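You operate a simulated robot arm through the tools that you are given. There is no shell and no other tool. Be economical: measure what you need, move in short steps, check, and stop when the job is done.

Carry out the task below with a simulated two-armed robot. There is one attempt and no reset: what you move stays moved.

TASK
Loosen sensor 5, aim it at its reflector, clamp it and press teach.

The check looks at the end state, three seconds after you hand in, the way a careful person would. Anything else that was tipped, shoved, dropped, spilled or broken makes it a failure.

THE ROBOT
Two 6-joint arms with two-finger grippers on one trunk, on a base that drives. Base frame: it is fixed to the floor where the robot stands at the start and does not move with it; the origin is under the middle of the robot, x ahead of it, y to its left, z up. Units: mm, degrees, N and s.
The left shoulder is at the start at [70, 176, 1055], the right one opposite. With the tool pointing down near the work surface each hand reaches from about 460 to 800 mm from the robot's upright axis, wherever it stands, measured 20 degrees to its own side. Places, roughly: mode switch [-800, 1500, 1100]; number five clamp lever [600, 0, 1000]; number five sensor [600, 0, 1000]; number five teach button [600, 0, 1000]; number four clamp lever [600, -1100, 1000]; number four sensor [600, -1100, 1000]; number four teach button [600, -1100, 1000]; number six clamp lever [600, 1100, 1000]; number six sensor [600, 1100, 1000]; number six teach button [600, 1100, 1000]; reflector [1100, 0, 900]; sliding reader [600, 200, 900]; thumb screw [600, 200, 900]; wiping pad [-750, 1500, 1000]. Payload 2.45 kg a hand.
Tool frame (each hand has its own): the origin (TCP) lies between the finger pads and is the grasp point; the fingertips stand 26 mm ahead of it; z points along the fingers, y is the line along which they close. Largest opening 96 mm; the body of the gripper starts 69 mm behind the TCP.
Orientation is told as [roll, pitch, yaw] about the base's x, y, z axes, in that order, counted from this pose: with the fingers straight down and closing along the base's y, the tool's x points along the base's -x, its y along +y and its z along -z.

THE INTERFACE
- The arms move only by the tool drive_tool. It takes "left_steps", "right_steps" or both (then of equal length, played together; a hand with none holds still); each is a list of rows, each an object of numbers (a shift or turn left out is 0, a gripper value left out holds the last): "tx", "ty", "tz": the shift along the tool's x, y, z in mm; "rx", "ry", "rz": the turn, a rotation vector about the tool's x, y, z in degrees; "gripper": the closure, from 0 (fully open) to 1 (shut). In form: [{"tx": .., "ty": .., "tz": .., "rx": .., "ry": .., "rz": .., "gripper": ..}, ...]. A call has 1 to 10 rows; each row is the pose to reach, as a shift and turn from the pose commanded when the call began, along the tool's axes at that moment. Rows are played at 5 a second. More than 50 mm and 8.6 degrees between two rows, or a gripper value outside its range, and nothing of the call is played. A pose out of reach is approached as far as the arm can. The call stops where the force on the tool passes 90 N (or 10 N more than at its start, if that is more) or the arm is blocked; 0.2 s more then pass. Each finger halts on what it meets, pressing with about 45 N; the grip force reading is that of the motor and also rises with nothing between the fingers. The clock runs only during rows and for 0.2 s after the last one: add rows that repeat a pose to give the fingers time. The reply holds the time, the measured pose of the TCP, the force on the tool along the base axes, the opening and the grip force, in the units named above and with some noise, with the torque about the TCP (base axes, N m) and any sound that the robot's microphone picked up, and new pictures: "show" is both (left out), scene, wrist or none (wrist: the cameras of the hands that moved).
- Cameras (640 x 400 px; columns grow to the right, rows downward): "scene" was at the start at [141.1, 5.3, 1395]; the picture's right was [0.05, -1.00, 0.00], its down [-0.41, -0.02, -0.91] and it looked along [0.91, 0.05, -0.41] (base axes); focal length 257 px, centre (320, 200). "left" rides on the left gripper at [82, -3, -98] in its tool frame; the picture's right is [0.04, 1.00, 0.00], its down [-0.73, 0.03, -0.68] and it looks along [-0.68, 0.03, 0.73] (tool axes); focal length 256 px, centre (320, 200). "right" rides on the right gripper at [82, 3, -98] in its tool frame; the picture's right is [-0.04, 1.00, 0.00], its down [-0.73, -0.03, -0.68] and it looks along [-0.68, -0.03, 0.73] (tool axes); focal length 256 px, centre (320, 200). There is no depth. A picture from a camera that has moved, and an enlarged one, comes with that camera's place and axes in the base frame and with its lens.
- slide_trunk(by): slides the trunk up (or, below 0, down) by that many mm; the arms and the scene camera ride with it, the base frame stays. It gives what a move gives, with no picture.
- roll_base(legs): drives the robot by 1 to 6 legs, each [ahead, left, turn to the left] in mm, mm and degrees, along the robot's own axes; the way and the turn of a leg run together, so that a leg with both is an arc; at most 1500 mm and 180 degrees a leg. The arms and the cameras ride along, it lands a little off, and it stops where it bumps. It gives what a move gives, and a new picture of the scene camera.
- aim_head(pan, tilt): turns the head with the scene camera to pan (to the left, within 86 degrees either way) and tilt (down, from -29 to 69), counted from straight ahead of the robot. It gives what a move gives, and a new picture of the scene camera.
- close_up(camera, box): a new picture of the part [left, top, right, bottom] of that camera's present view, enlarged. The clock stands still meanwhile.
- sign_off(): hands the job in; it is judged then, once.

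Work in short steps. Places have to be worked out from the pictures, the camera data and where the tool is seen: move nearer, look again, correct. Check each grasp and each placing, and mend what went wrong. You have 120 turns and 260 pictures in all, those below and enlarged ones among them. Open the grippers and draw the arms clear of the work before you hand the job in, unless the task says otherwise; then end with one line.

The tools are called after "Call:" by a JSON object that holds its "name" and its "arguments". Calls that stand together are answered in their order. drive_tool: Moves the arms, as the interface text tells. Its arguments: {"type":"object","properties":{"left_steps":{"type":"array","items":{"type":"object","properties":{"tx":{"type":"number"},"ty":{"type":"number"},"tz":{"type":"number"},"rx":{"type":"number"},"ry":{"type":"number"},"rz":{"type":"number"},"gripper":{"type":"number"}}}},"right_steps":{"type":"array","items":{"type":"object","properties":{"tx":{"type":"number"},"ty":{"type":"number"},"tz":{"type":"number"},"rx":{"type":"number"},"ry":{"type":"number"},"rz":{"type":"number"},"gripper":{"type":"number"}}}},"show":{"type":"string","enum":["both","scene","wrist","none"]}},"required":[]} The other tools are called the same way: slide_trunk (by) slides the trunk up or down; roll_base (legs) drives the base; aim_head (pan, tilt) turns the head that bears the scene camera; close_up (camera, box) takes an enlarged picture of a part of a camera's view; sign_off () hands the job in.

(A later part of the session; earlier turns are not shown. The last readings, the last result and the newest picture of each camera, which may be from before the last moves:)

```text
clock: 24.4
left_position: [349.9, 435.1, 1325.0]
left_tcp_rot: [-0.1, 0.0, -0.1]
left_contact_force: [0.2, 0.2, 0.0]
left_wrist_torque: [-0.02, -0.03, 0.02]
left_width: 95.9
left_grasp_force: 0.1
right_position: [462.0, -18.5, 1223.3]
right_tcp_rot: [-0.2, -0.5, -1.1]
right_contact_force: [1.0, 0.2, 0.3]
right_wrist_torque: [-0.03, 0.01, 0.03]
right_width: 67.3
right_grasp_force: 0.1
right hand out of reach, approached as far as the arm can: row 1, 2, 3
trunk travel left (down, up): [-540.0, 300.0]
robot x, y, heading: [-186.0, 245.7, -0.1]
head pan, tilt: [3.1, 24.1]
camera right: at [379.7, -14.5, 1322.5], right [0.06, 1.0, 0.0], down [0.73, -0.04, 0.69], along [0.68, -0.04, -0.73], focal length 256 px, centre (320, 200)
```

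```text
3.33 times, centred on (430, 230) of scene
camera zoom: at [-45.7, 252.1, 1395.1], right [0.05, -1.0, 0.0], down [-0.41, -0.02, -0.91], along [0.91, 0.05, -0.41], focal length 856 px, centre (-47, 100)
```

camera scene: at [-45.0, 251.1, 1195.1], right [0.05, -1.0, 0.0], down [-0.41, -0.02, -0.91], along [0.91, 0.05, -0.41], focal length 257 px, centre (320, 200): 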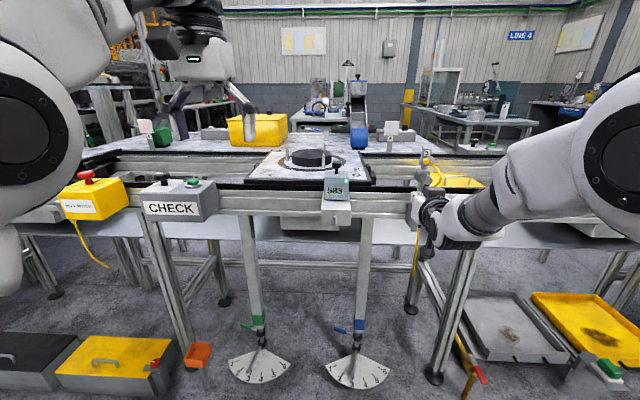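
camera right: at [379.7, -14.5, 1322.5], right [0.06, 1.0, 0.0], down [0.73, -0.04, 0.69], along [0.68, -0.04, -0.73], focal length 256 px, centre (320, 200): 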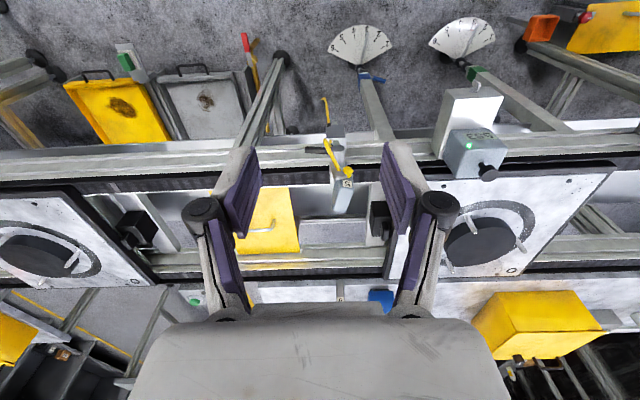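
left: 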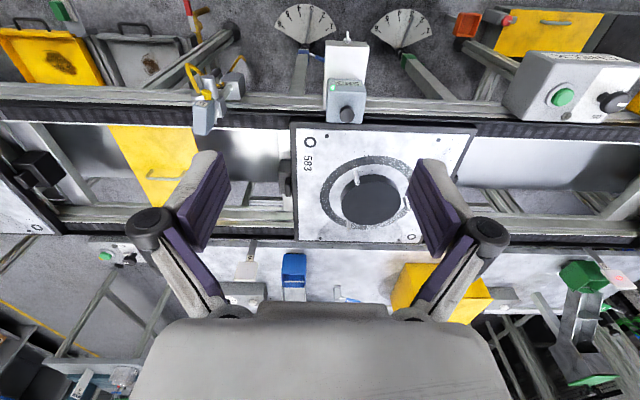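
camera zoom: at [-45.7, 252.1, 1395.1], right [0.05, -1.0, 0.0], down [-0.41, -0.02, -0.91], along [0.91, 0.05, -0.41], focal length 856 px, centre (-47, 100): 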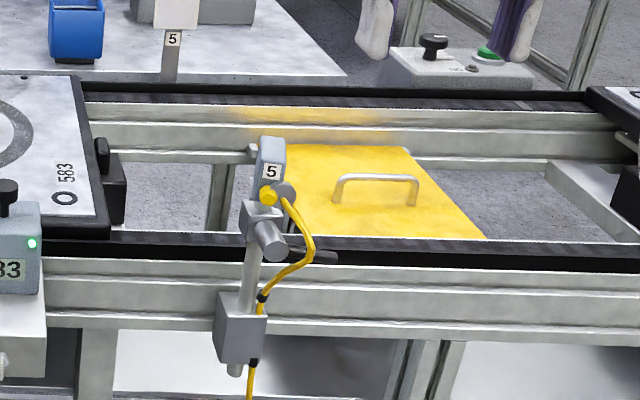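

From above, the sensor body points towards -y by roughly 10–15°. I drive 100 mm closer so that the downward right hand can reach it.

Call:
{"name": "roll_base", "arguments": {"legs": [[110, 0, 0]]}}

Call:
{"name": "close_up", "arguments": {"camera": "right", "box": [250, 40, 410, 180]}}

Call:
{"name": "close_up", "arguments": {"camera": "scene", "box": [390, 130, 470, 290]}}

```text
clock: 25.6
left_position: [460.5, 434.3, 1324.0]
left_tcp_rot: [0.0, -0.1, -0.1]
left_contact_force: [-0.2, 0.6, -0.3]
left_wrist_torque: [0.04, 0.05, 0.01]
left_width: 96.0
left_grasp_force: 0.0
right_position: [570.5, -21.0, 1224.8]
right_tcp_rot: [-0.2, -0.4, -1.1]
right_contact_force: [0.6, 0.1, 0.3]
right_wrist_torque: [0.0, 0.06, -0.01]
right_width: 67.4
right_grasp_force: 0.0
trunk travel left (down, up): [-540.0, 300.0]
robot x, y, heading: [-78.5, 248.0, -0.1]
head pan, tilt: [3.1, 24.1]
camera scene: at [63.6, 251.7, 1395.1], right [0.05, -1.0, 0.0], down [-0.41, -0.02, -0.91], along [0.91, 0.05, -0.41], focal length 257 px, centre (320, 200)
```

scene: 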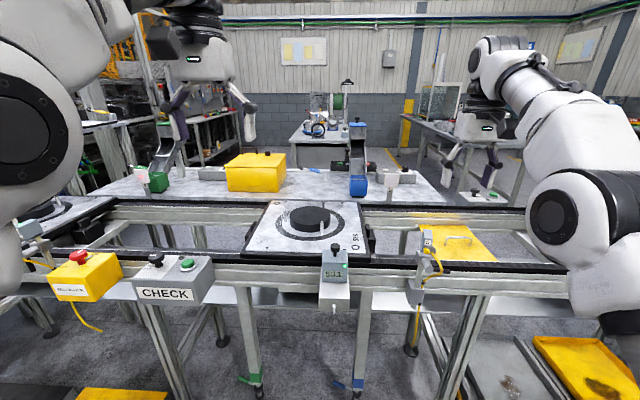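

```text
2.86 times, centred on (330, 110) of right
camera zoom: at [488.8, -15.0, 1322.5], right [0.06, 1.0, 0.0], down [0.73, -0.04, 0.68], along [0.68, -0.04, -0.73], focal length 731 px, centre (291, 457)
```

zoom: 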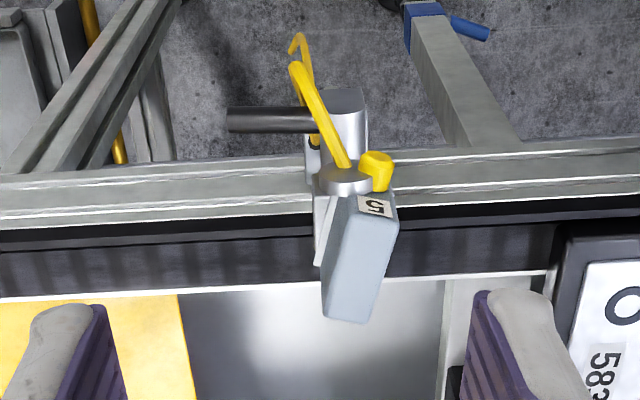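

```text
2.50 times, centred on (430, 210) of scene
camera zoom: at [63.6, 251.7, 1395.1], right [0.05, -1.0, 0.0], down [-0.41, -0.02, -0.91], along [0.91, 0.05, -0.41], focal length 642 px, centre (45, 175)
```

zoom: 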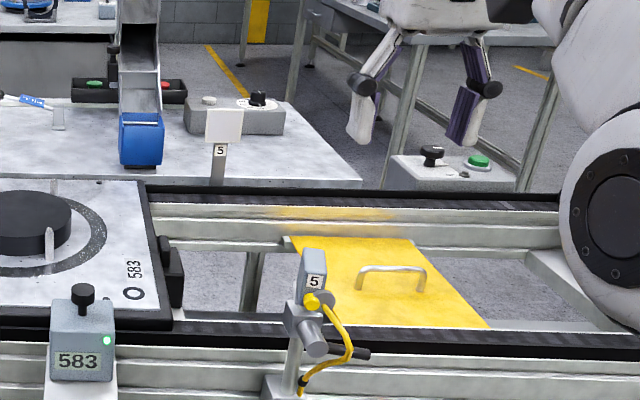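

I take tighter enlargements to measure the sensor's body and yaw.

Call:
{"name": "close_up", "arguments": {"camera": "right", "box": [310, 60, 360, 125]}}

Call:
{"name": "close_up", "arguments": {"camera": "scene", "box": [410, 220, 460, 260]}}

Call:
{"name": "close_up", "arguments": {"camera": "scene", "box": [370, 160, 420, 210]}}

```text
6.15 times, centred on (335, 92) of right
camera zoom: at [488.8, -15.0, 1322.5], right [0.06, 1.0, 0.0], down [0.73, -0.04, 0.68], along [0.68, -0.04, -0.73], focal length 1575 px, centre (228, 862)
```

zoom: 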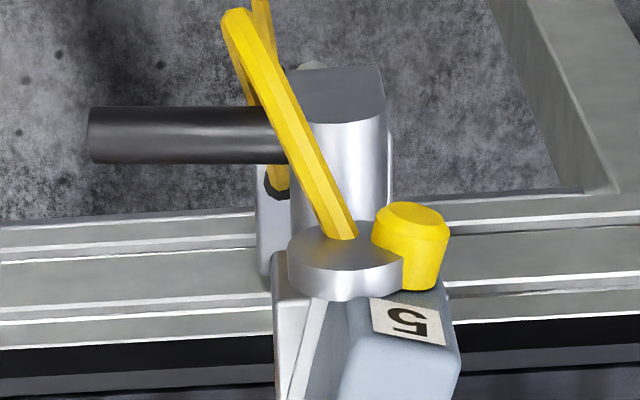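

```text
10.00 times, centred on (435, 240) of scene
camera zoom: at [63.6, 251.7, 1395.1], right [0.05, -1.0, 0.0], down [-0.41, -0.02, -0.91], along [0.91, 0.05, -0.41], focal length 2569 px, centre (-830, -200)
```

zoom: 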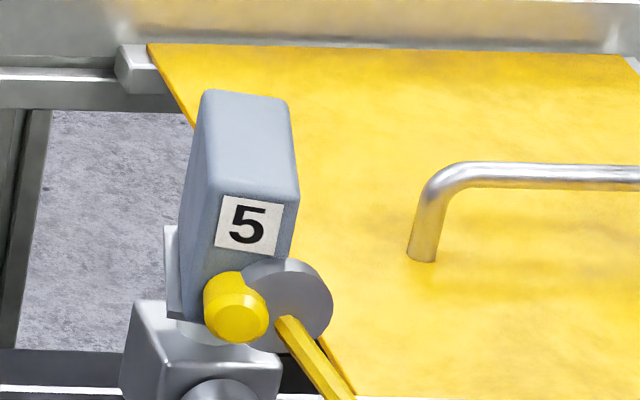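

```text
8.00 times, centred on (395, 185) of scene
camera zoom: at [63.6, 251.7, 1395.1], right [0.05, -1.0, 0.0], down [-0.41, -0.02, -0.91], along [0.91, 0.05, -0.41], focal length 2055 px, centre (-280, 320)
```

zoom: 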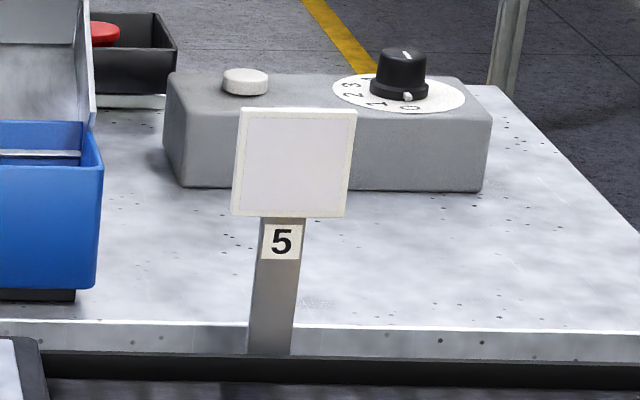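

The numbers agree: the body's top is at z≈1038, its centre is near (647, 4), and its yaw is about -14.5°. The reflector is at (1105, 3, 1025), so the target yaw is close to 0°. I bring the right hand above the sensor, turned to -14.5°.

Call:
{"name": "drive_tool", "arguments": {"right_steps": [{"tx": -19, "ty": 6, "tz": 25, "rz": 3.3}, {"tx": -38, "ty": 13, "tz": 50, "rz": 6.6}, {"tx": -57, "ty": 20, "tz": 75, "rz": 10}, {"tx": -76, "ty": 26.5, "tz": 105, "rz": 13.4}], "show": "both"}}

Call:
{"name": "close_up", "arguments": {"camera": "right", "box": [220, 60, 420, 220]}}

Call:
{"name": "close_up", "arguments": {"camera": "scene", "box": [390, 190, 470, 290]}}

```text
clock: 26.6
left_position: [462.5, 434.3, 1323.1]
left_tcp_rot: [0.1, 0.0, -0.3]
left_contact_force: [0.6, 0.7, -0.7]
left_wrist_torque: [-0.02, 0.01, -0.01]
left_width: 96.0
left_grasp_force: 0.1
right_position: [632.0, 4.1, 1109.9]
right_tcp_rot: [-0.2, -0.4, -14.7]
right_contact_force: [-0.3, 0.1, -0.7]
right_wrist_torque: [0.02, -0.01, 0.0]
right_width: 67.0
right_grasp_force: 0.1
right hand out of reach, approached as far as the arm can: row 2, 3, 4
trunk travel left (down, up): [-540.0, 300.0]
robot x, y, heading: [-76.8, 244.9, -0.1]
head pan, tilt: [3.1, 24.1]
camera scene: at [65.2, 251.6, 1394.9], right [0.05, -1.0, 0.0], down [-0.41, -0.02, -0.91], along [0.91, 0.05, -0.41], focal length 257 px, centre (320, 200)
camera right: at [552.9, 28.0, 1208.6], right [0.29, 0.96, 0.0], down [0.7, -0.21, 0.68], along [0.65, -0.2, -0.73], focal length 256 px, centre (320, 200)
```

scene: 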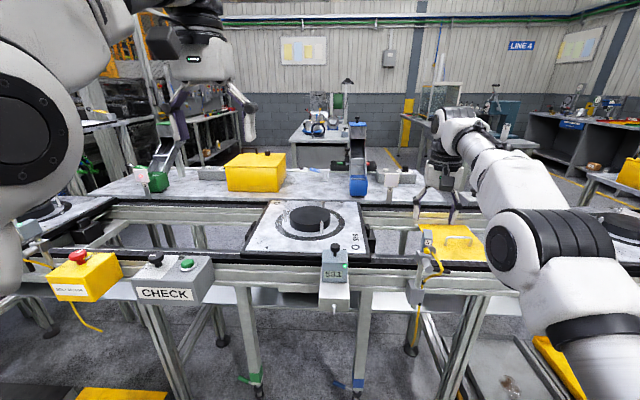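
right: 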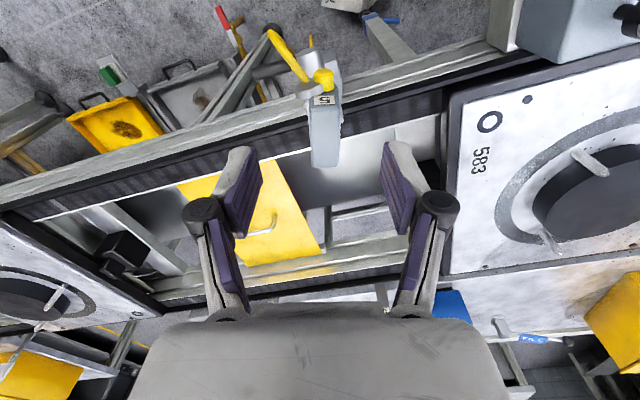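

```text
2.50 times, centred on (320, 140) of right
camera zoom: at [552.9, 28.0, 1208.6], right [0.29, 0.96, 0.0], down [0.7, -0.21, 0.68], along [0.65, -0.2, -0.73], focal length 640 px, centre (320, 350)
```

zoom: 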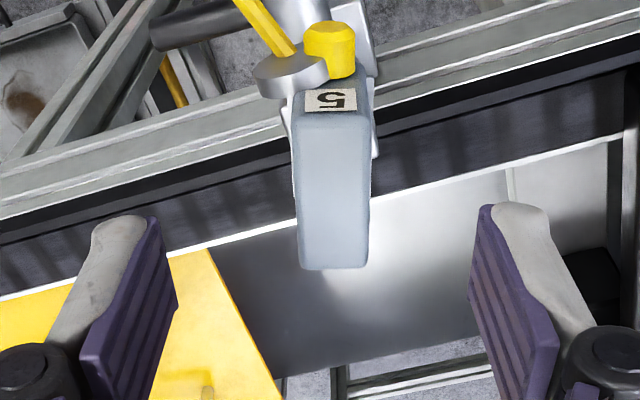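

```text
4.00 times, centred on (430, 240) of scene
camera zoom: at [65.2, 251.6, 1394.9], right [0.05, -1.0, 0.0], down [-0.41, -0.02, -0.91], along [0.91, 0.05, -0.41], focal length 1028 px, centre (-120, 40)
```

zoom: 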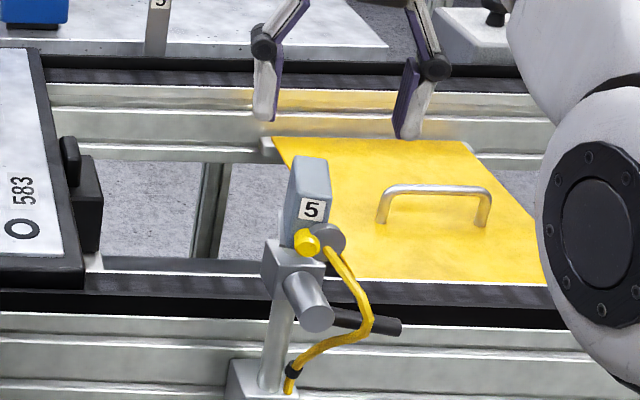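

The hand's axes line up with the body, with its centre near (644, 4), but the arm is at its outer reach. I drive 60 mm forward.

Call:
{"name": "roll_base", "arguments": {"legs": [[60, 0, 0]]}}

Call:
{"name": "close_up", "arguments": {"camera": "right", "box": [240, 20, 400, 160]}}

```text
clock: 27.5
left_position: [519.1, 433.6, 1325.5]
left_tcp_rot: [0.0, -0.1, -0.3]
left_contact_force: [-0.3, 0.0, -0.2]
left_wrist_torque: [0.02, 0.03, 0.0]
left_width: 96.3
left_grasp_force: 0.0
right_position: [688.6, 2.5, 1112.6]
right_tcp_rot: [-0.1, -0.4, -14.6]
right_contact_force: [0.4, 1.2, 0.5]
right_wrist_torque: [-0.02, 0.02, -0.01]
right_width: 67.1
right_grasp_force: 0.0
trunk travel left (down, up): [-540.0, 300.0]
robot x, y, heading: [-21.4, 245.4, -0.1]
head pan, tilt: [3.1, 24.1]
camera scene: at [122.2, 251.5, 1395.2], right [0.05, -1.0, 0.0], down [-0.41, -0.02, -0.91], along [0.91, 0.05, -0.41], focal length 257 px, centre (320, 200)
```

scene: 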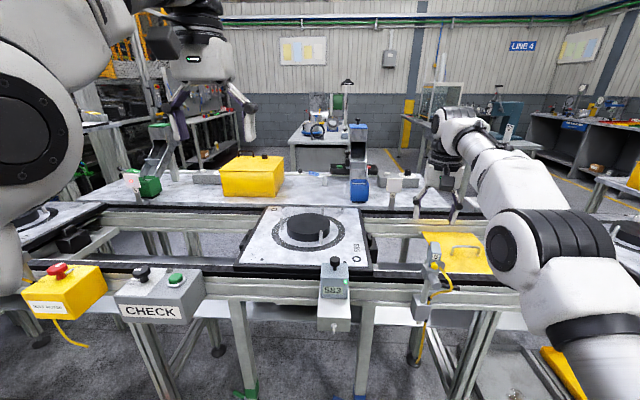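

```text
2.86 times, centred on (320, 90) of right
camera zoom: at [609.9, 27.2, 1210.0], right [0.29, 0.96, 0.0], down [0.7, -0.21, 0.69], along [0.66, -0.2, -0.73], focal length 731 px, centre (320, 514)
```

zoom: 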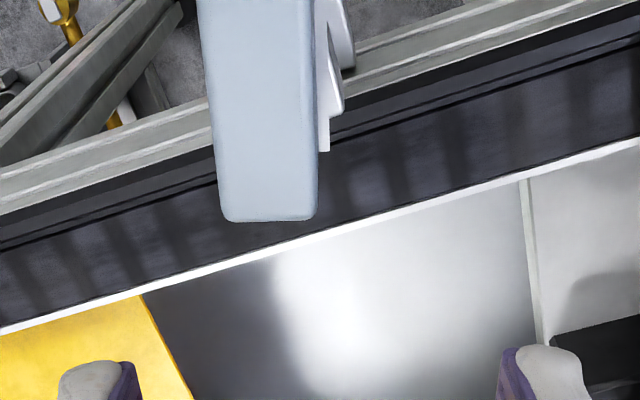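

The body's front edge lies at (671, -4), which confirms its centre near (646, 3). I move the open fingers back over it, then descend straddling it.

Call:
{"name": "drive_tool", "arguments": {"right_steps": [{"tx": 20, "ty": -5}, {"tx": 41.4, "ty": -10.2}, {"tx": 41.4, "ty": -10.2, "tz": 25}], "show": "wrist"}}

Call:
{"name": "close_up", "arguments": {"camera": "scene", "box": [390, 190, 490, 310]}}

```text
clock: 28.3
left_position: [520.5, 433.2, 1324.2]
left_tcp_rot: [0.0, 0.1, -0.2]
left_contact_force: [-0.7, 0.2, -0.6]
left_wrist_torque: [-0.02, -0.01, -0.01]
left_width: 95.8
left_grasp_force: 0.2
right_position: [648.6, 4.4, 1084.0]
right_tcp_rot: [-0.1, -0.4, -14.6]
right_contact_force: [0.3, 0.6, -0.7]
right_wrist_torque: [0.04, -0.01, 0.02]
right_width: 67.2
right_grasp_force: 0.0
trunk travel left (down, up): [-540.0, 300.0]
robot x, y, heading: [-18.8, 246.6, -0.2]
head pan, tilt: [3.1, 24.1]
camera right: at [569.2, 27.6, 1183.4], right [0.29, 0.96, 0.0], down [0.7, -0.21, 0.68], along [0.65, -0.2, -0.73], focal length 256 px, centre (320, 200)
```

right: 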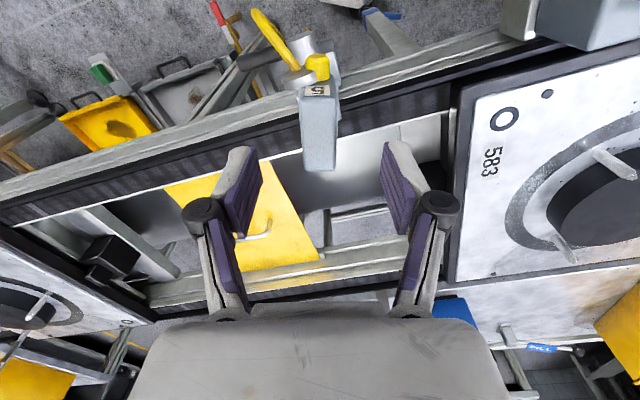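

```text
3.33 times, centred on (440, 250) of scene
camera zoom: at [124.7, 250.9, 1394.8], right [0.05, -1.0, 0.0], down [-0.41, -0.02, -0.91], along [0.91, 0.05, -0.41], focal length 856 px, centre (-80, 33)
```

zoom: 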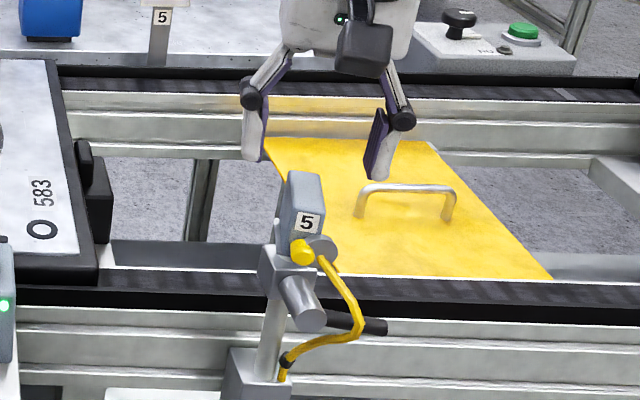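

The fingers straddle the body. I go down to z≈1046 and then close gently.

Call:
{"name": "drive_tool", "arguments": {"right_steps": [{"tx": 3, "ty": -1, "tz": 20}, {"tx": 3, "ty": -1, "tz": 38}], "show": "none"}}

Call:
{"name": "close_up", "arguments": {"camera": "right", "box": [220, 60, 420, 240]}}

Call:
{"name": "close_up", "arguments": {"camera": "scene", "box": [400, 200, 480, 300]}}

```text
clock: 28.9
left_position: [519.0, 434.0, 1325.3]
left_tcp_rot: [0.0, 0.0, -0.1]
left_contact_force: [-0.2, 0.6, 0.2]
left_wrist_torque: [0.02, 0.0, -0.02]
left_width: 95.7
left_grasp_force: 0.0
right_position: [643.8, 2.6, 1048.1]
right_tcp_rot: [-0.1, -0.6, -14.6]
right_contact_force: [-0.4, -0.9, 0.9]
right_wrist_torque: [0.04, 0.0, -0.01]
right_width: 67.1
right_grasp_force: 0.0
trunk travel left (down, up): [-540.0, 300.0]
robot x, y, heading: [-19.8, 249.1, -0.1]
head pan, tilt: [3.1, 24.1]
```

```text
2.22 times, centred on (320, 150) of right
camera zoom: at [564.3, 26.5, 1145.6], right [0.29, 0.96, 0.0], down [0.7, -0.21, 0.69], along [0.66, -0.2, -0.73], focal length 569 px, centre (320, 311)
```

zoom: 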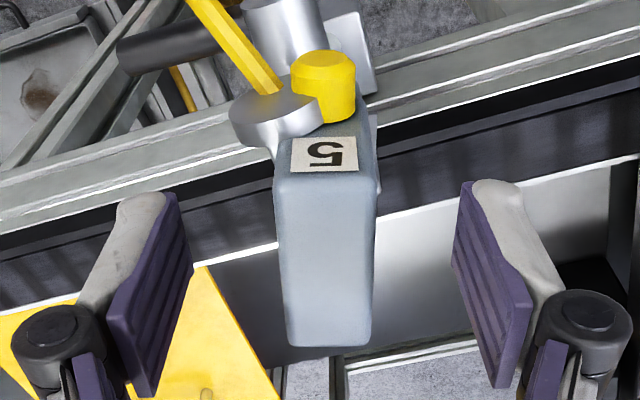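

```text
4.00 times, centred on (440, 250) of scene
camera zoom: at [123.2, 251.2, 1395.0], right [0.05, -1.0, 0.0], down [-0.41, -0.02, -0.91], along [0.91, 0.05, -0.41], focal length 1028 px, centre (-160, 0)
```

zoom: 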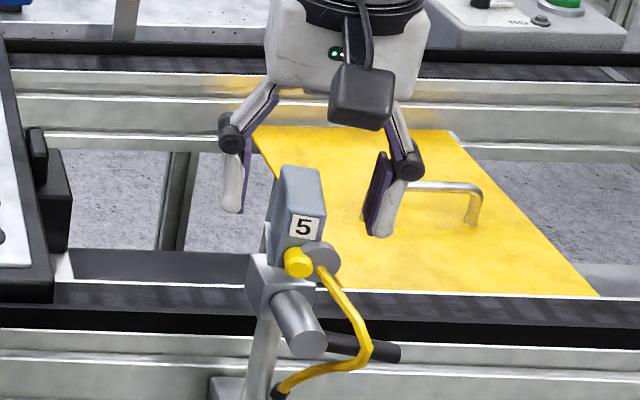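

The body is centred between the fingers. I close on it.

Call:
{"name": "drive_tool", "arguments": {"right_steps": [{"gripper": 0.6}, {"gripper": 0.75}, {"gripper": 0.85}, {"gripper": 0.85}], "show": "wrist"}}

Call:
{"name": "close_up", "arguments": {"camera": "scene", "box": [400, 200, 480, 300]}}

```text
clock: 29.9
left_position: [519.5, 435.1, 1324.5]
left_tcp_rot: [-0.1, 0.0, -0.2]
left_contact_force: [0.6, 0.0, 0.9]
left_wrist_torque: [0.0, 0.03, 0.03]
left_width: 96.1
left_grasp_force: 0.2
right_position: [643.9, 4.3, 1048.6]
right_tcp_rot: [-0.2, -0.5, -14.6]
right_contact_force: [1.6, 5.3, -3.1]
right_wrist_torque: [0.17, -0.33, 0.06]
right_width: 22.0
right_grasp_force: 44.7
trunk travel left (down, up): [-540.0, 300.0]
robot x, y, heading: [-20.1, 249.0, -0.2]
head pan, tilt: [3.1, 24.1]
camera right: at [564.4, 28.0, 1145.8], right [0.29, 0.96, 0.0], down [0.7, -0.21, 0.69], along [0.66, -0.2, -0.73], focal length 256 px, centre (320, 200)
```

right: 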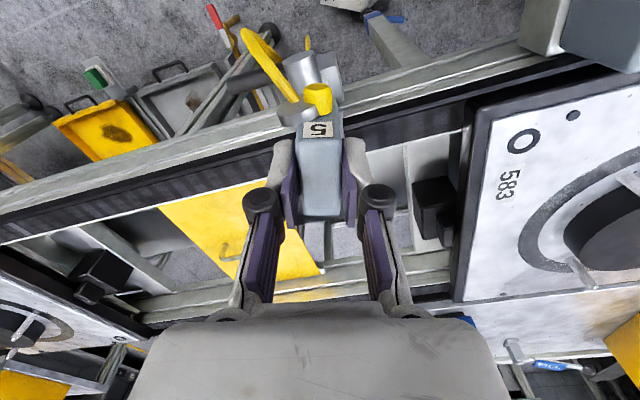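

```text
4.00 times, centred on (440, 250) of scene
camera zoom: at [123.3, 252.6, 1394.9], right [0.05, -1.0, 0.0], down [-0.41, -0.02, -0.91], along [0.91, 0.05, -0.41], focal length 1028 px, centre (-160, 0)
```

zoom: 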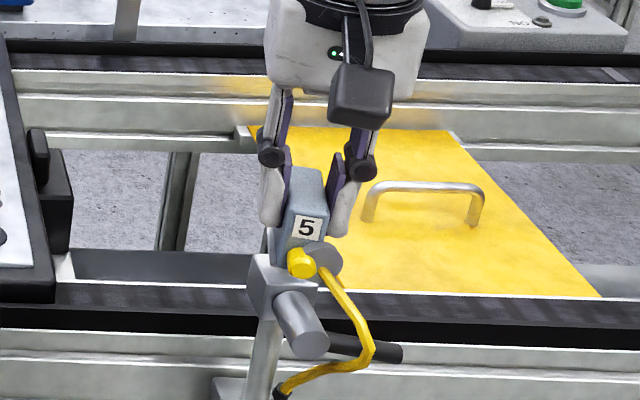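

Gripped at 22 mm with the body parallel to the fingers at -14.6°. I turn it a few degrees to the left and read the forces.

Call:
{"name": "drive_tool", "arguments": {"right_steps": [{"rz": -2.5}, {"rz": -5}, {"rz": -5}], "show": "none"}}

```text
clock: 30.7
left_position: [519.3, 433.8, 1324.1]
left_tcp_rot: [-0.1, -0.1, -0.3]
left_contact_force: [0.1, 0.0, -0.9]
left_wrist_torque: [-0.01, -0.01, 0.02]
left_width: 95.7
left_grasp_force: 0.0
right_position: [643.7, 3.3, 1047.5]
right_tcp_rot: [-0.3, -0.5, -9.6]
right_contact_force: [-3.5, 2.7, -4.4]
right_wrist_torque: [-0.1, -0.78, 0.02]
right_width: 22.0
right_grasp_force: 45.3
trunk travel left (down, up): [-540.0, 300.0]
robot x, y, heading: [-17.3, 247.4, -0.1]
head pan, tilt: [3.1, 24.1]
```

It turns freely, so I bring it to about 0°.

Call:
{"name": "drive_tool", "arguments": {"right_steps": [{"rz": -3.2}, {"rz": -6.4}, {"rz": -9.6}, {"rz": -9.6}], "show": "both"}}

Call:
{"name": "close_up", "arguments": {"camera": "scene", "box": [400, 200, 480, 300]}}

Call:
{"name": "close_up", "arguments": {"camera": "scene", "box": [370, 150, 450, 250]}}

Call:
{"name": "close_up", "arguments": {"camera": "right", "box": [240, 80, 420, 380]}}

```text
clock: 31.7
left_position: [518.6, 432.7, 1325.1]
left_tcp_rot: [0.1, 0.0, -0.3]
left_contact_force: [0.2, 0.9, 0.0]
left_wrist_torque: [-0.01, -0.03, -0.01]
left_width: 96.0
left_grasp_force: 0.1
right_position: [643.7, 1.2, 1047.9]
right_tcp_rot: [-0.2, -0.5, 0.0]
right_contact_force: [-3.3, -11.0, 2.1]
right_wrist_torque: [-0.35, 1.02, -0.13]
right_width: 21.6
right_grasp_force: 45.4
trunk travel left (down, up): [-540.0, 300.0]
robot x, y, heading: [-16.2, 243.3, -0.3]
head pan, tilt: [3.1, 24.1]
camera scene: at [121.7, 249.3, 1395.2], right [0.05, -1.0, 0.0], down [-0.41, -0.02, -0.91], along [0.91, 0.05, -0.41], focal length 257 px, centre (320, 200)
camera right: at [560.5, 4.2, 1145.9], right [0.04, 1.0, 0.0], down [0.73, -0.03, 0.69], along [0.68, -0.03, -0.73], focal length 256 px, centre (320, 200)
```

scene: 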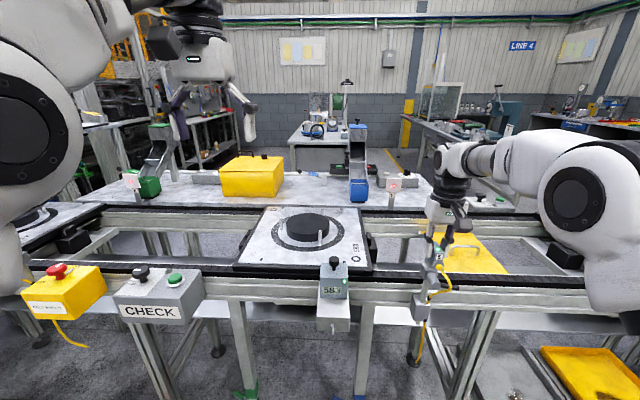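
right: 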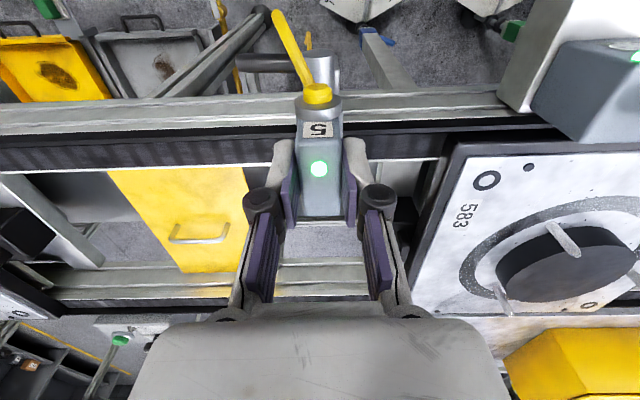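

```text
4.00 times, centred on (440, 250) of scene
camera zoom: at [121.7, 249.3, 1395.2], right [0.05, -1.0, 0.0], down [-0.41, -0.02, -0.91], along [0.91, 0.05, -0.41], focal length 1028 px, centre (-160, 0)
```

zoom: 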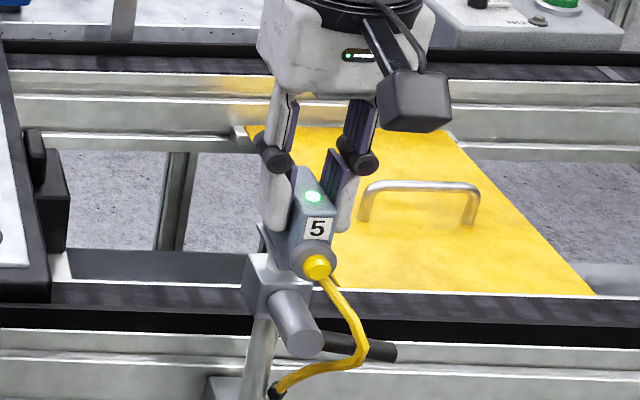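

```text
4.00 times, centred on (410, 200) of scene
camera zoom: at [121.7, 249.3, 1395.2], right [0.05, -1.0, 0.0], down [-0.41, -0.02, -0.91], along [0.91, 0.05, -0.41], focal length 1028 px, centre (-40, 200)
```

zoom: 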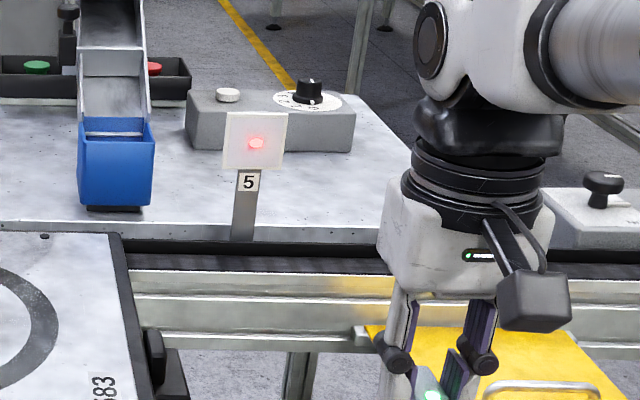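

```text
1.33 times, centred on (330, 230) of right
camera zoom: at [560.5, 4.2, 1145.9], right [0.04, 1.0, 0.0], down [0.73, -0.03, 0.69], along [0.68, -0.03, -0.73], focal length 341 px, centre (307, 160)
```

zoom: 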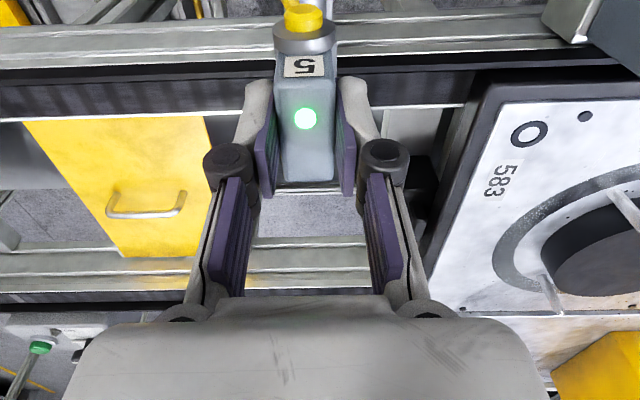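

The status light is green and the red spot sits at the reflector's centre, so the aim is right. Before letting go I need to clamp, and I look closely at the back of the sensor to identify the button.

Call:
{"name": "close_up", "arguments": {"camera": "scene", "box": [420, 235, 470, 295]}}

Call:
{"name": "close_up", "arguments": {"camera": "right", "box": [280, 60, 360, 150]}}

Call:
{"name": "close_up", "arguments": {"camera": "scene", "box": [380, 165, 410, 195]}}

```text
6.67 times, centred on (445, 265) of scene
camera zoom: at [121.7, 249.3, 1395.2], right [0.05, -1.0, 0.0], down [-0.41, -0.02, -0.91], along [0.91, 0.05, -0.41], focal length 1712 px, centre (-513, -233)
```

zoom: 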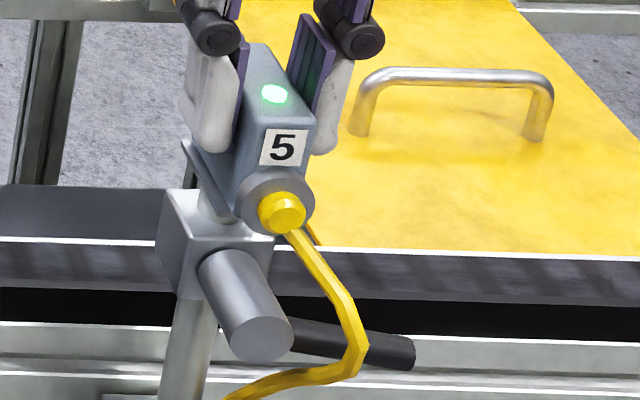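

```text
4.44 times, centred on (320, 105) of right
camera zoom: at [560.5, 4.2, 1145.9], right [0.04, 1.0, 0.0], down [0.73, -0.03, 0.69], along [0.68, -0.03, -0.73], focal length 1138 px, centre (320, 622)
```

zoom: 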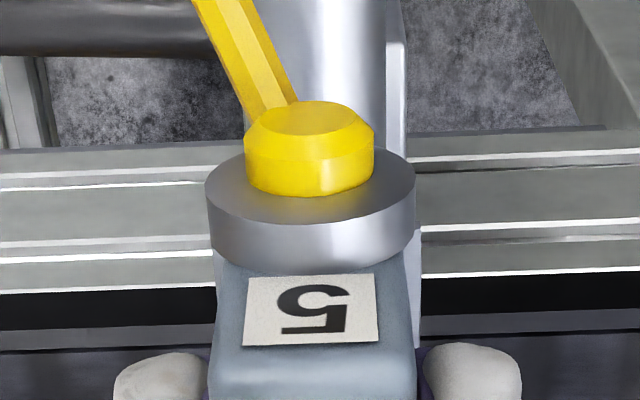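

```text
13.33 times, centred on (395, 180) of scene
camera zoom: at [121.7, 249.3, 1395.2], right [0.05, -1.0, 0.0], down [-0.41, -0.02, -0.91], along [0.91, 0.05, -0.41], focal length 3425 px, centre (-680, 467)
```

zoom: 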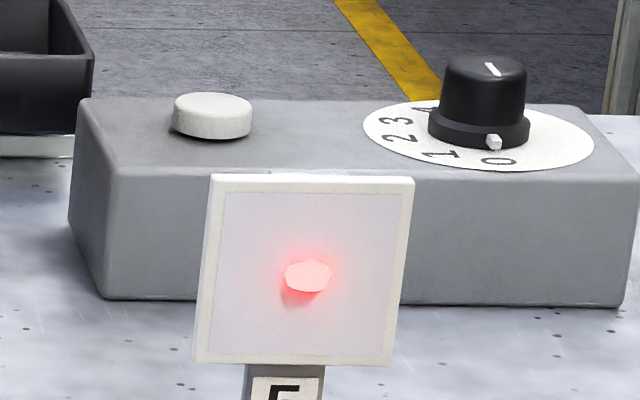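

Everything turns with the yellow cap, so that's the button. A side load of -11 N remains in y; I ease it by shifting slightly in that direction before opening.

Call:
{"name": "drive_tool", "arguments": {"right_steps": [{"ty": -1.2}, {"ty": -2}, {"ty": -2}], "show": "none"}}

Call:
{"name": "close_up", "arguments": {"camera": "scene", "box": [380, 165, 410, 195]}}

```text
clock: 32.5
left_position: [518.6, 434.0, 1326.2]
left_tcp_rot: [0.0, -0.1, -0.3]
left_contact_force: [0.7, -0.2, 0.5]
left_wrist_torque: [-0.01, 0.02, -0.03]
left_width: 96.2
left_grasp_force: 0.0
right_position: [643.0, 0.7, 1049.2]
right_tcp_rot: [-0.2, -0.4, 0.0]
right_contact_force: [-10.0, -2.1, -9.9]
right_wrist_torque: [0.0, -1.1, -0.03]
right_width: 22.0
right_grasp_force: 45.0
trunk travel left (down, up): [-540.0, 300.0]
robot x, y, heading: [-15.2, 247.6, -0.4]
head pan, tilt: [3.1, 24.1]
```

```text
13.33 times, centred on (395, 180) of scene
camera zoom: at [121.7, 250.5, 1395.0], right [0.05, -1.0, 0.0], down [-0.41, -0.02, -0.91], along [0.91, 0.05, -0.41], focal length 3425 px, centre (-680, 467)
```

zoom: 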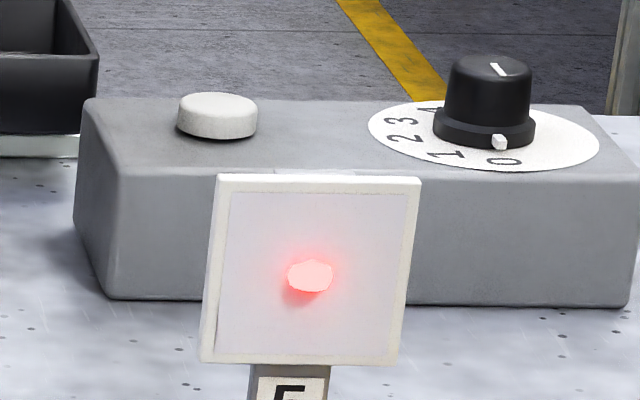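

The spot stays central. I open the fingers and lift straight up.

Call:
{"name": "drive_tool", "arguments": {"right_steps": [{"gripper": 0.7}, {"gripper": 0.5}, {"gripper": 0.3}, {"gripper": 0.3, "tz": -30}, {"gripper": 0.3, "tz": -75}], "show": "both"}}

Call:
{"name": "close_up", "arguments": {"camera": "scene", "box": [380, 165, 410, 195]}}

Call:
{"name": "close_up", "arguments": {"camera": "scene", "box": [400, 220, 480, 300]}}

```text
clock: 33.7
left_position: [519.9, 434.2, 1324.2]
left_tcp_rot: [0.1, 0.0, -0.1]
left_contact_force: [0.4, 0.0, 0.8]
left_wrist_torque: [-0.01, 0.0, 0.02]
left_width: 95.7
left_grasp_force: 0.1
right_position: [644.3, 1.4, 1124.0]
right_tcp_rot: [-0.3, -0.5, 0.0]
right_contact_force: [-0.4, 0.1, -0.1]
right_wrist_torque: [0.02, 0.01, -0.02]
right_width: 67.0
right_grasp_force: 0.0
trunk travel left (down, up): [-540.0, 300.0]
robot x, y, heading: [-19.8, 246.6, -0.2]
head pan, tilt: [3.1, 24.1]
camera scene: at [122.3, 251.6, 1395.0], right [0.05, -1.0, 0.0], down [-0.41, -0.02, -0.91], along [0.91, 0.05, -0.41], focal length 257 px, centre (320, 200)
camera right: at [561.5, 5.3, 1222.6], right [0.04, 1.0, 0.0], down [0.73, -0.03, 0.68], along [0.68, -0.03, -0.73], focal length 256 px, centre (320, 200)
```

scene: 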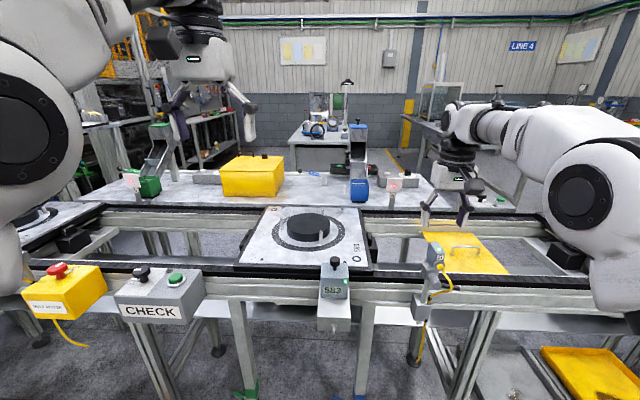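
right: 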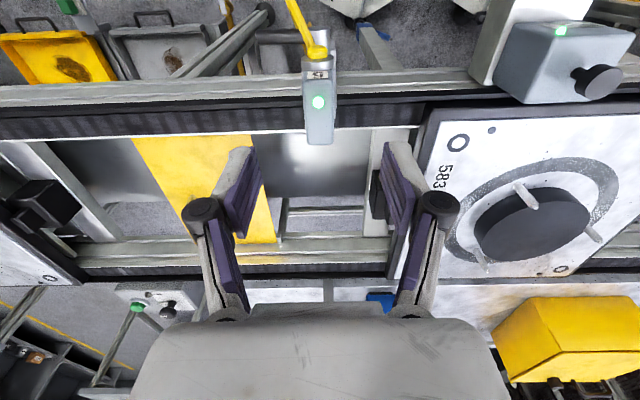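

```text
13.33 times, centred on (395, 180) of scene
camera zoom: at [122.3, 251.6, 1395.0], right [0.05, -1.0, 0.0], down [-0.41, -0.02, -0.91], along [0.91, 0.05, -0.41], focal length 3425 px, centre (-680, 467)
```

zoom: 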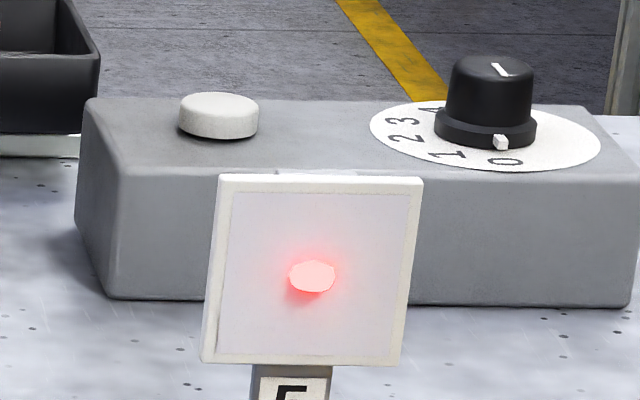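

```text
5.00 times, centred on (440, 260) of scene
camera zoom: at [122.3, 251.6, 1395.0], right [0.05, -1.0, 0.0], down [-0.41, -0.02, -0.91], along [0.91, 0.05, -0.41], focal length 1284 px, centre (-280, -100)
```

zoom: 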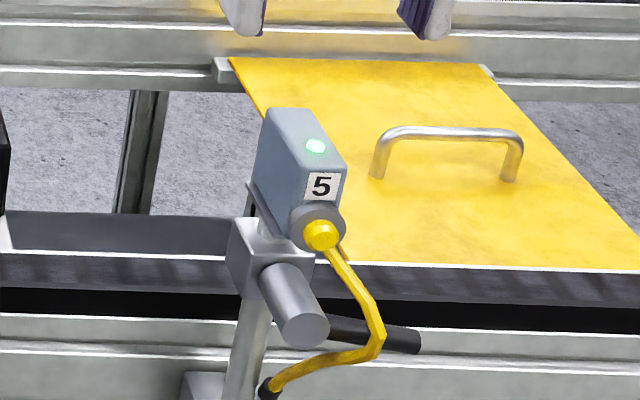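

The aim holds with the light green and the spot centred. Next comes clamping: I back the base off, lower the trunk and return to the forward-pointing hand that worked before.

Call:
{"name": "roll_base", "arguments": {"legs": [[-165, 0, 0]]}}

Call:
{"name": "slide_trunk", "arguments": {"by": -200}}

Call:
{"name": "drive_tool", "arguments": {"right_steps": [{"ry": -8, "ty": -5, "tz": -7, "gripper": 1}, {"ry": -16, "ty": -10, "tz": -14, "gripper": 1}, {"ry": -24, "ty": -15, "tz": -21, "gripper": 1}, {"ry": -32, "ty": -20, "tz": -28, "gripper": 1}, {"ry": -40, "ty": -25, "tz": -35, "gripper": 1}, {"ry": -48, "ty": -30, "tz": -42, "gripper": 1}, {"ry": -56, "ty": -35, "tz": -49, "gripper": 1}, {"ry": -64, "ty": -40, "tz": -56, "tx": -5, "gripper": 1}, {"ry": -72, "ty": -43, "tz": -62, "tx": -11, "gripper": 1}, {"ry": -80, "ty": -43, "tz": -66, "tx": -11, "gripper": 1}], "show": "both"}}

```text
clock: 35.2
left_position: [354.7, 434.4, 1324.7]
left_tcp_rot: [0.0, 0.1, -0.2]
left_contact_force: [-0.5, -0.6, -0.4]
left_wrist_torque: [0.02, -0.02, -0.01]
left_width: 95.9
left_grasp_force: 0.0
right_position: [479.5, 3.0, 1122.9]
right_tcp_rot: [-0.2, -0.4, 0.1]
right_contact_force: [0.2, -1.3, 0.8]
right_wrist_torque: [0.02, -0.04, 0.02]
right_width: 67.2
right_grasp_force: 0.0
trunk travel left (down, up): [-540.0, 300.0]
robot x, y, heading: [-186.0, 247.0, -0.2]
head pan, tilt: [3.1, 24.1]
camera scene: at [-42.4, 251.9, 1394.9], right [0.05, -1.0, 0.0], down [-0.41, -0.02, -0.91], along [0.91, 0.05, -0.41], focal length 257 px, centre (320, 200)
```

scene: 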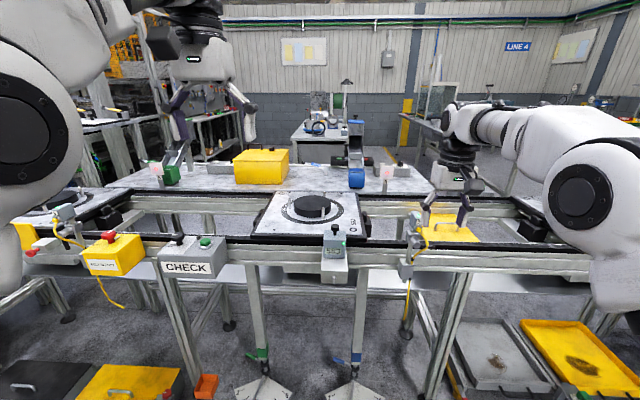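

```text
clock: 37.4
left_position: [353.8, 434.6, 1124.4]
left_tcp_rot: [-0.1, 0.0, -0.2]
left_contact_force: [0.3, 0.4, -0.4]
left_wrist_torque: [-0.01, 0.0, 0.02]
left_width: 96.2
left_grasp_force: 0.0
right_position: [478.7, 2.3, 923.2]
right_tcp_rot: [-0.4, -0.4, 0.1]
right_contact_force: [-0.4, 0.0, 0.2]
right_wrist_torque: [0.01, -0.01, -0.01]
right_width: 67.4
right_grasp_force: 0.1
trunk travel left (down, up): [-340.0, 500.0]
robot x, y, heading: [-181.9, 247.5, -0.1]
head pan, tilt: [3.1, 24.1]
```

```text
clock: 39.5
left_position: [353.1, 434.6, 1125.1]
left_tcp_rot: [0.0, 0.0, -0.2]
left_contact_force: [-0.1, 0.6, 0.8]
left_wrist_torque: [-0.05, 0.02, 0.03]
left_width: 95.8
left_grasp_force: 0.1
right_position: [490.3, -41.2, 989.1]
right_tcp_rot: [-1.8, -80.5, 1.8]
right_contact_force: [0.5, 0.1, 0.0]
right_wrist_torque: [0.0, 0.01, -0.04]
right_width: 0.1
right_grasp_force: 29.0
right hand out of reach, approached as far as the arm can: row 8
trunk travel left (down, up): [-340.0, 500.0]
robot x, y, heading: [-183.5, 249.3, -0.4]
head pan, tilt: [3.1, 24.1]
camera scene: at [-43.1, 252.2, 1195.0], right [0.05, -1.0, 0.0], down [-0.41, -0.02, -0.91], along [0.91, 0.05, -0.41], focal length 257 px, centre (320, 200)
camera right: at [378.6, -37.7, 926.2], right [0.01, 1.0, 0.03], down [-0.55, -0.02, 0.84], along [0.84, -0.02, 0.55], focal length 256 px, centre (320, 200)
```

scene: 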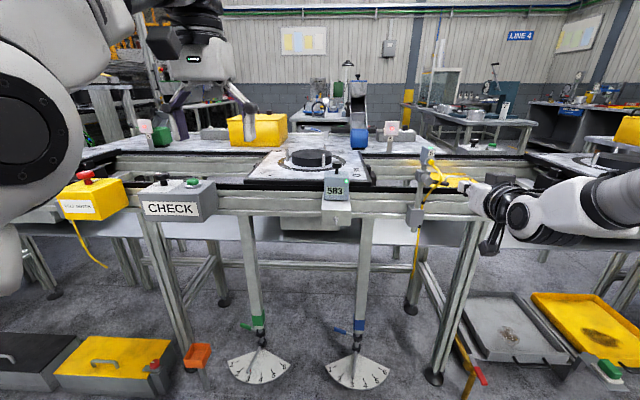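
right: 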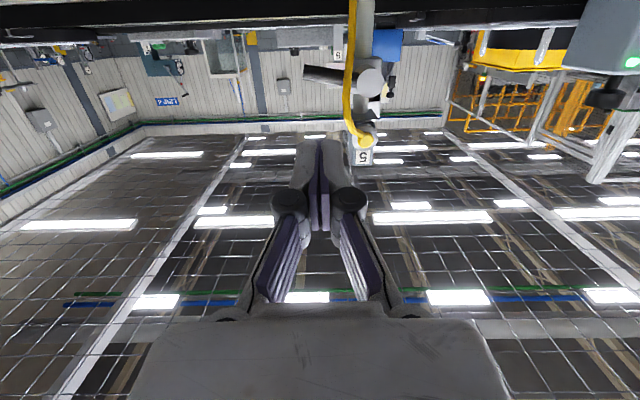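

The lever lies horizontal with its end near (610, -52, 958). I bring the closed fingers in just above it.

Call:
{"name": "drive_tool", "arguments": {"right_steps": [{"tz": 34, "tx": -10, "ty": -1}, {"tz": 68, "tx": -18, "ty": -2}, {"tz": 101, "tx": -25, "ty": -2}], "show": "wrist"}}

Call:
{"name": "close_up", "arguments": {"camera": "scene", "box": [390, 130, 490, 230]}}

```text
clock: 40.4
left_position: [355.0, 434.7, 1124.3]
left_tcp_rot: [0.0, 0.0, -0.2]
left_contact_force: [0.8, 0.0, -0.3]
left_wrist_torque: [0.01, 0.06, 0.01]
left_width: 95.8
left_grasp_force: 0.1
right_position: [594.6, -40.7, 996.8]
right_tcp_rot: [-1.2, -80.4, 1.3]
right_contact_force: [0.5, 0.5, -0.3]
right_wrist_torque: [0.01, -0.03, -0.03]
right_width: 0.2
right_grasp_force: 28.8
trunk travel left (down, up): [-340.0, 500.0]
robot x, y, heading: [-183.5, 242.6, -0.5]
head pan, tilt: [3.1, 24.1]
camera right: at [483.1, -38.9, 934.0], right [0.01, 1.0, 0.04], down [-0.55, -0.03, 0.84], along [0.84, -0.03, 0.55], focal length 256 px, centre (320, 200)
```

right: 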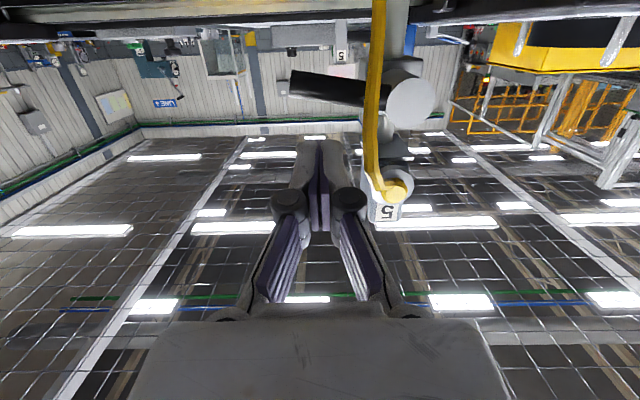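

```text
4.00 times, centred on (440, 180) of scene
camera zoom: at [-41.7, 251.9, 1194.8], right [0.05, -1.0, 0.0], down [-0.41, -0.02, -0.91], along [0.91, 0.05, -0.41], focal length 1028 px, centre (-160, 280)
```

zoom: 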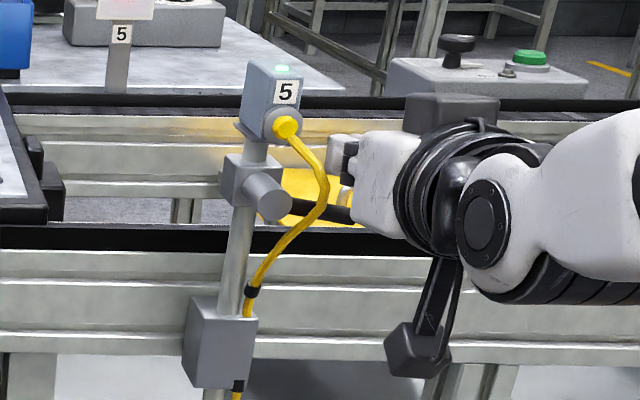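

The fingers are above the lever. I push down along the arc in two stages.

Call:
{"name": "drive_tool", "arguments": {"right_steps": [{"tx": 8, "tz": 1.4}, {"tx": 15, "tz": 2.6, "ty": 0}, {"tx": 22, "tz": 3.9, "ty": -2}, {"tx": 29, "tz": 5, "ty": -3}, {"tx": 37, "tz": 6.5, "ty": -3}, {"tx": 44, "tz": 7.8, "ty": -2}], "show": "wrist"}}

Call:
{"name": "close_up", "arguments": {"camera": "scene", "box": [390, 130, 490, 230]}}

```text
clock: 41.8
left_position: [354.3, 433.7, 1124.8]
left_tcp_rot: [0.0, 0.0, -0.2]
left_contact_force: [0.2, 0.5, -0.2]
left_wrist_torque: [0.0, -0.01, 0.06]
left_width: 96.1
left_grasp_force: 0.1
right_position: [593.4, -44.4, 954.0]
right_tcp_rot: [-1.7, -80.4, 1.7]
right_contact_force: [0.4, -1.0, 1.8]
right_wrist_torque: [0.01, -0.02, -0.01]
right_width: 0.0
right_grasp_force: 28.6
trunk travel left (down, up): [-340.0, 500.0]
robot x, y, heading: [-185.8, 249.4, -0.3]
head pan, tilt: [3.1, 24.1]
camera right: at [482.3, -41.8, 890.3], right [0.01, 1.0, 0.03], down [-0.55, -0.03, 0.84], along [0.84, -0.02, 0.55], focal length 256 px, centre (320, 200)
```

right: 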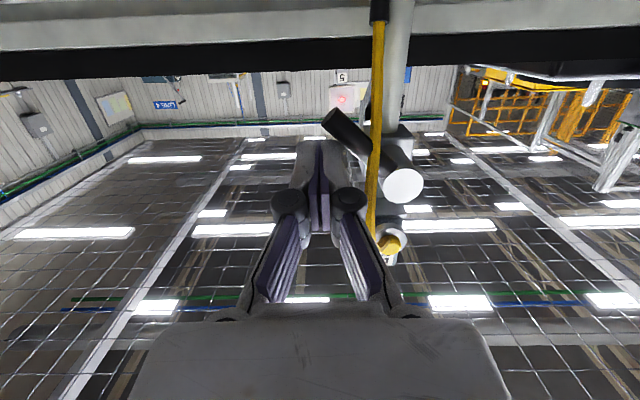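

```text
4.00 times, centred on (440, 180) of scene
camera zoom: at [-43.2, 252.0, 1195.0], right [0.05, -1.0, 0.0], down [-0.41, -0.02, -0.91], along [0.91, 0.05, -0.41], focal length 1028 px, centre (-160, 280)
```

zoom: 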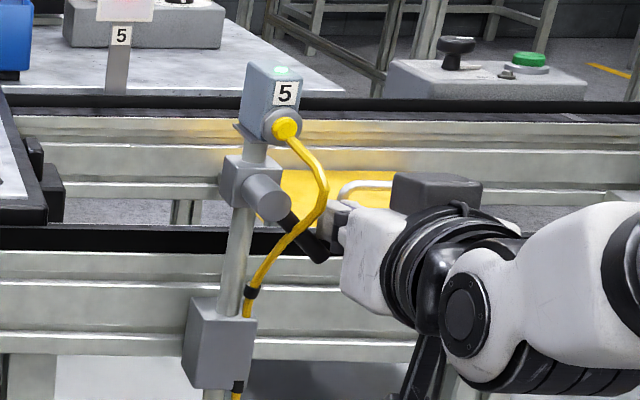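

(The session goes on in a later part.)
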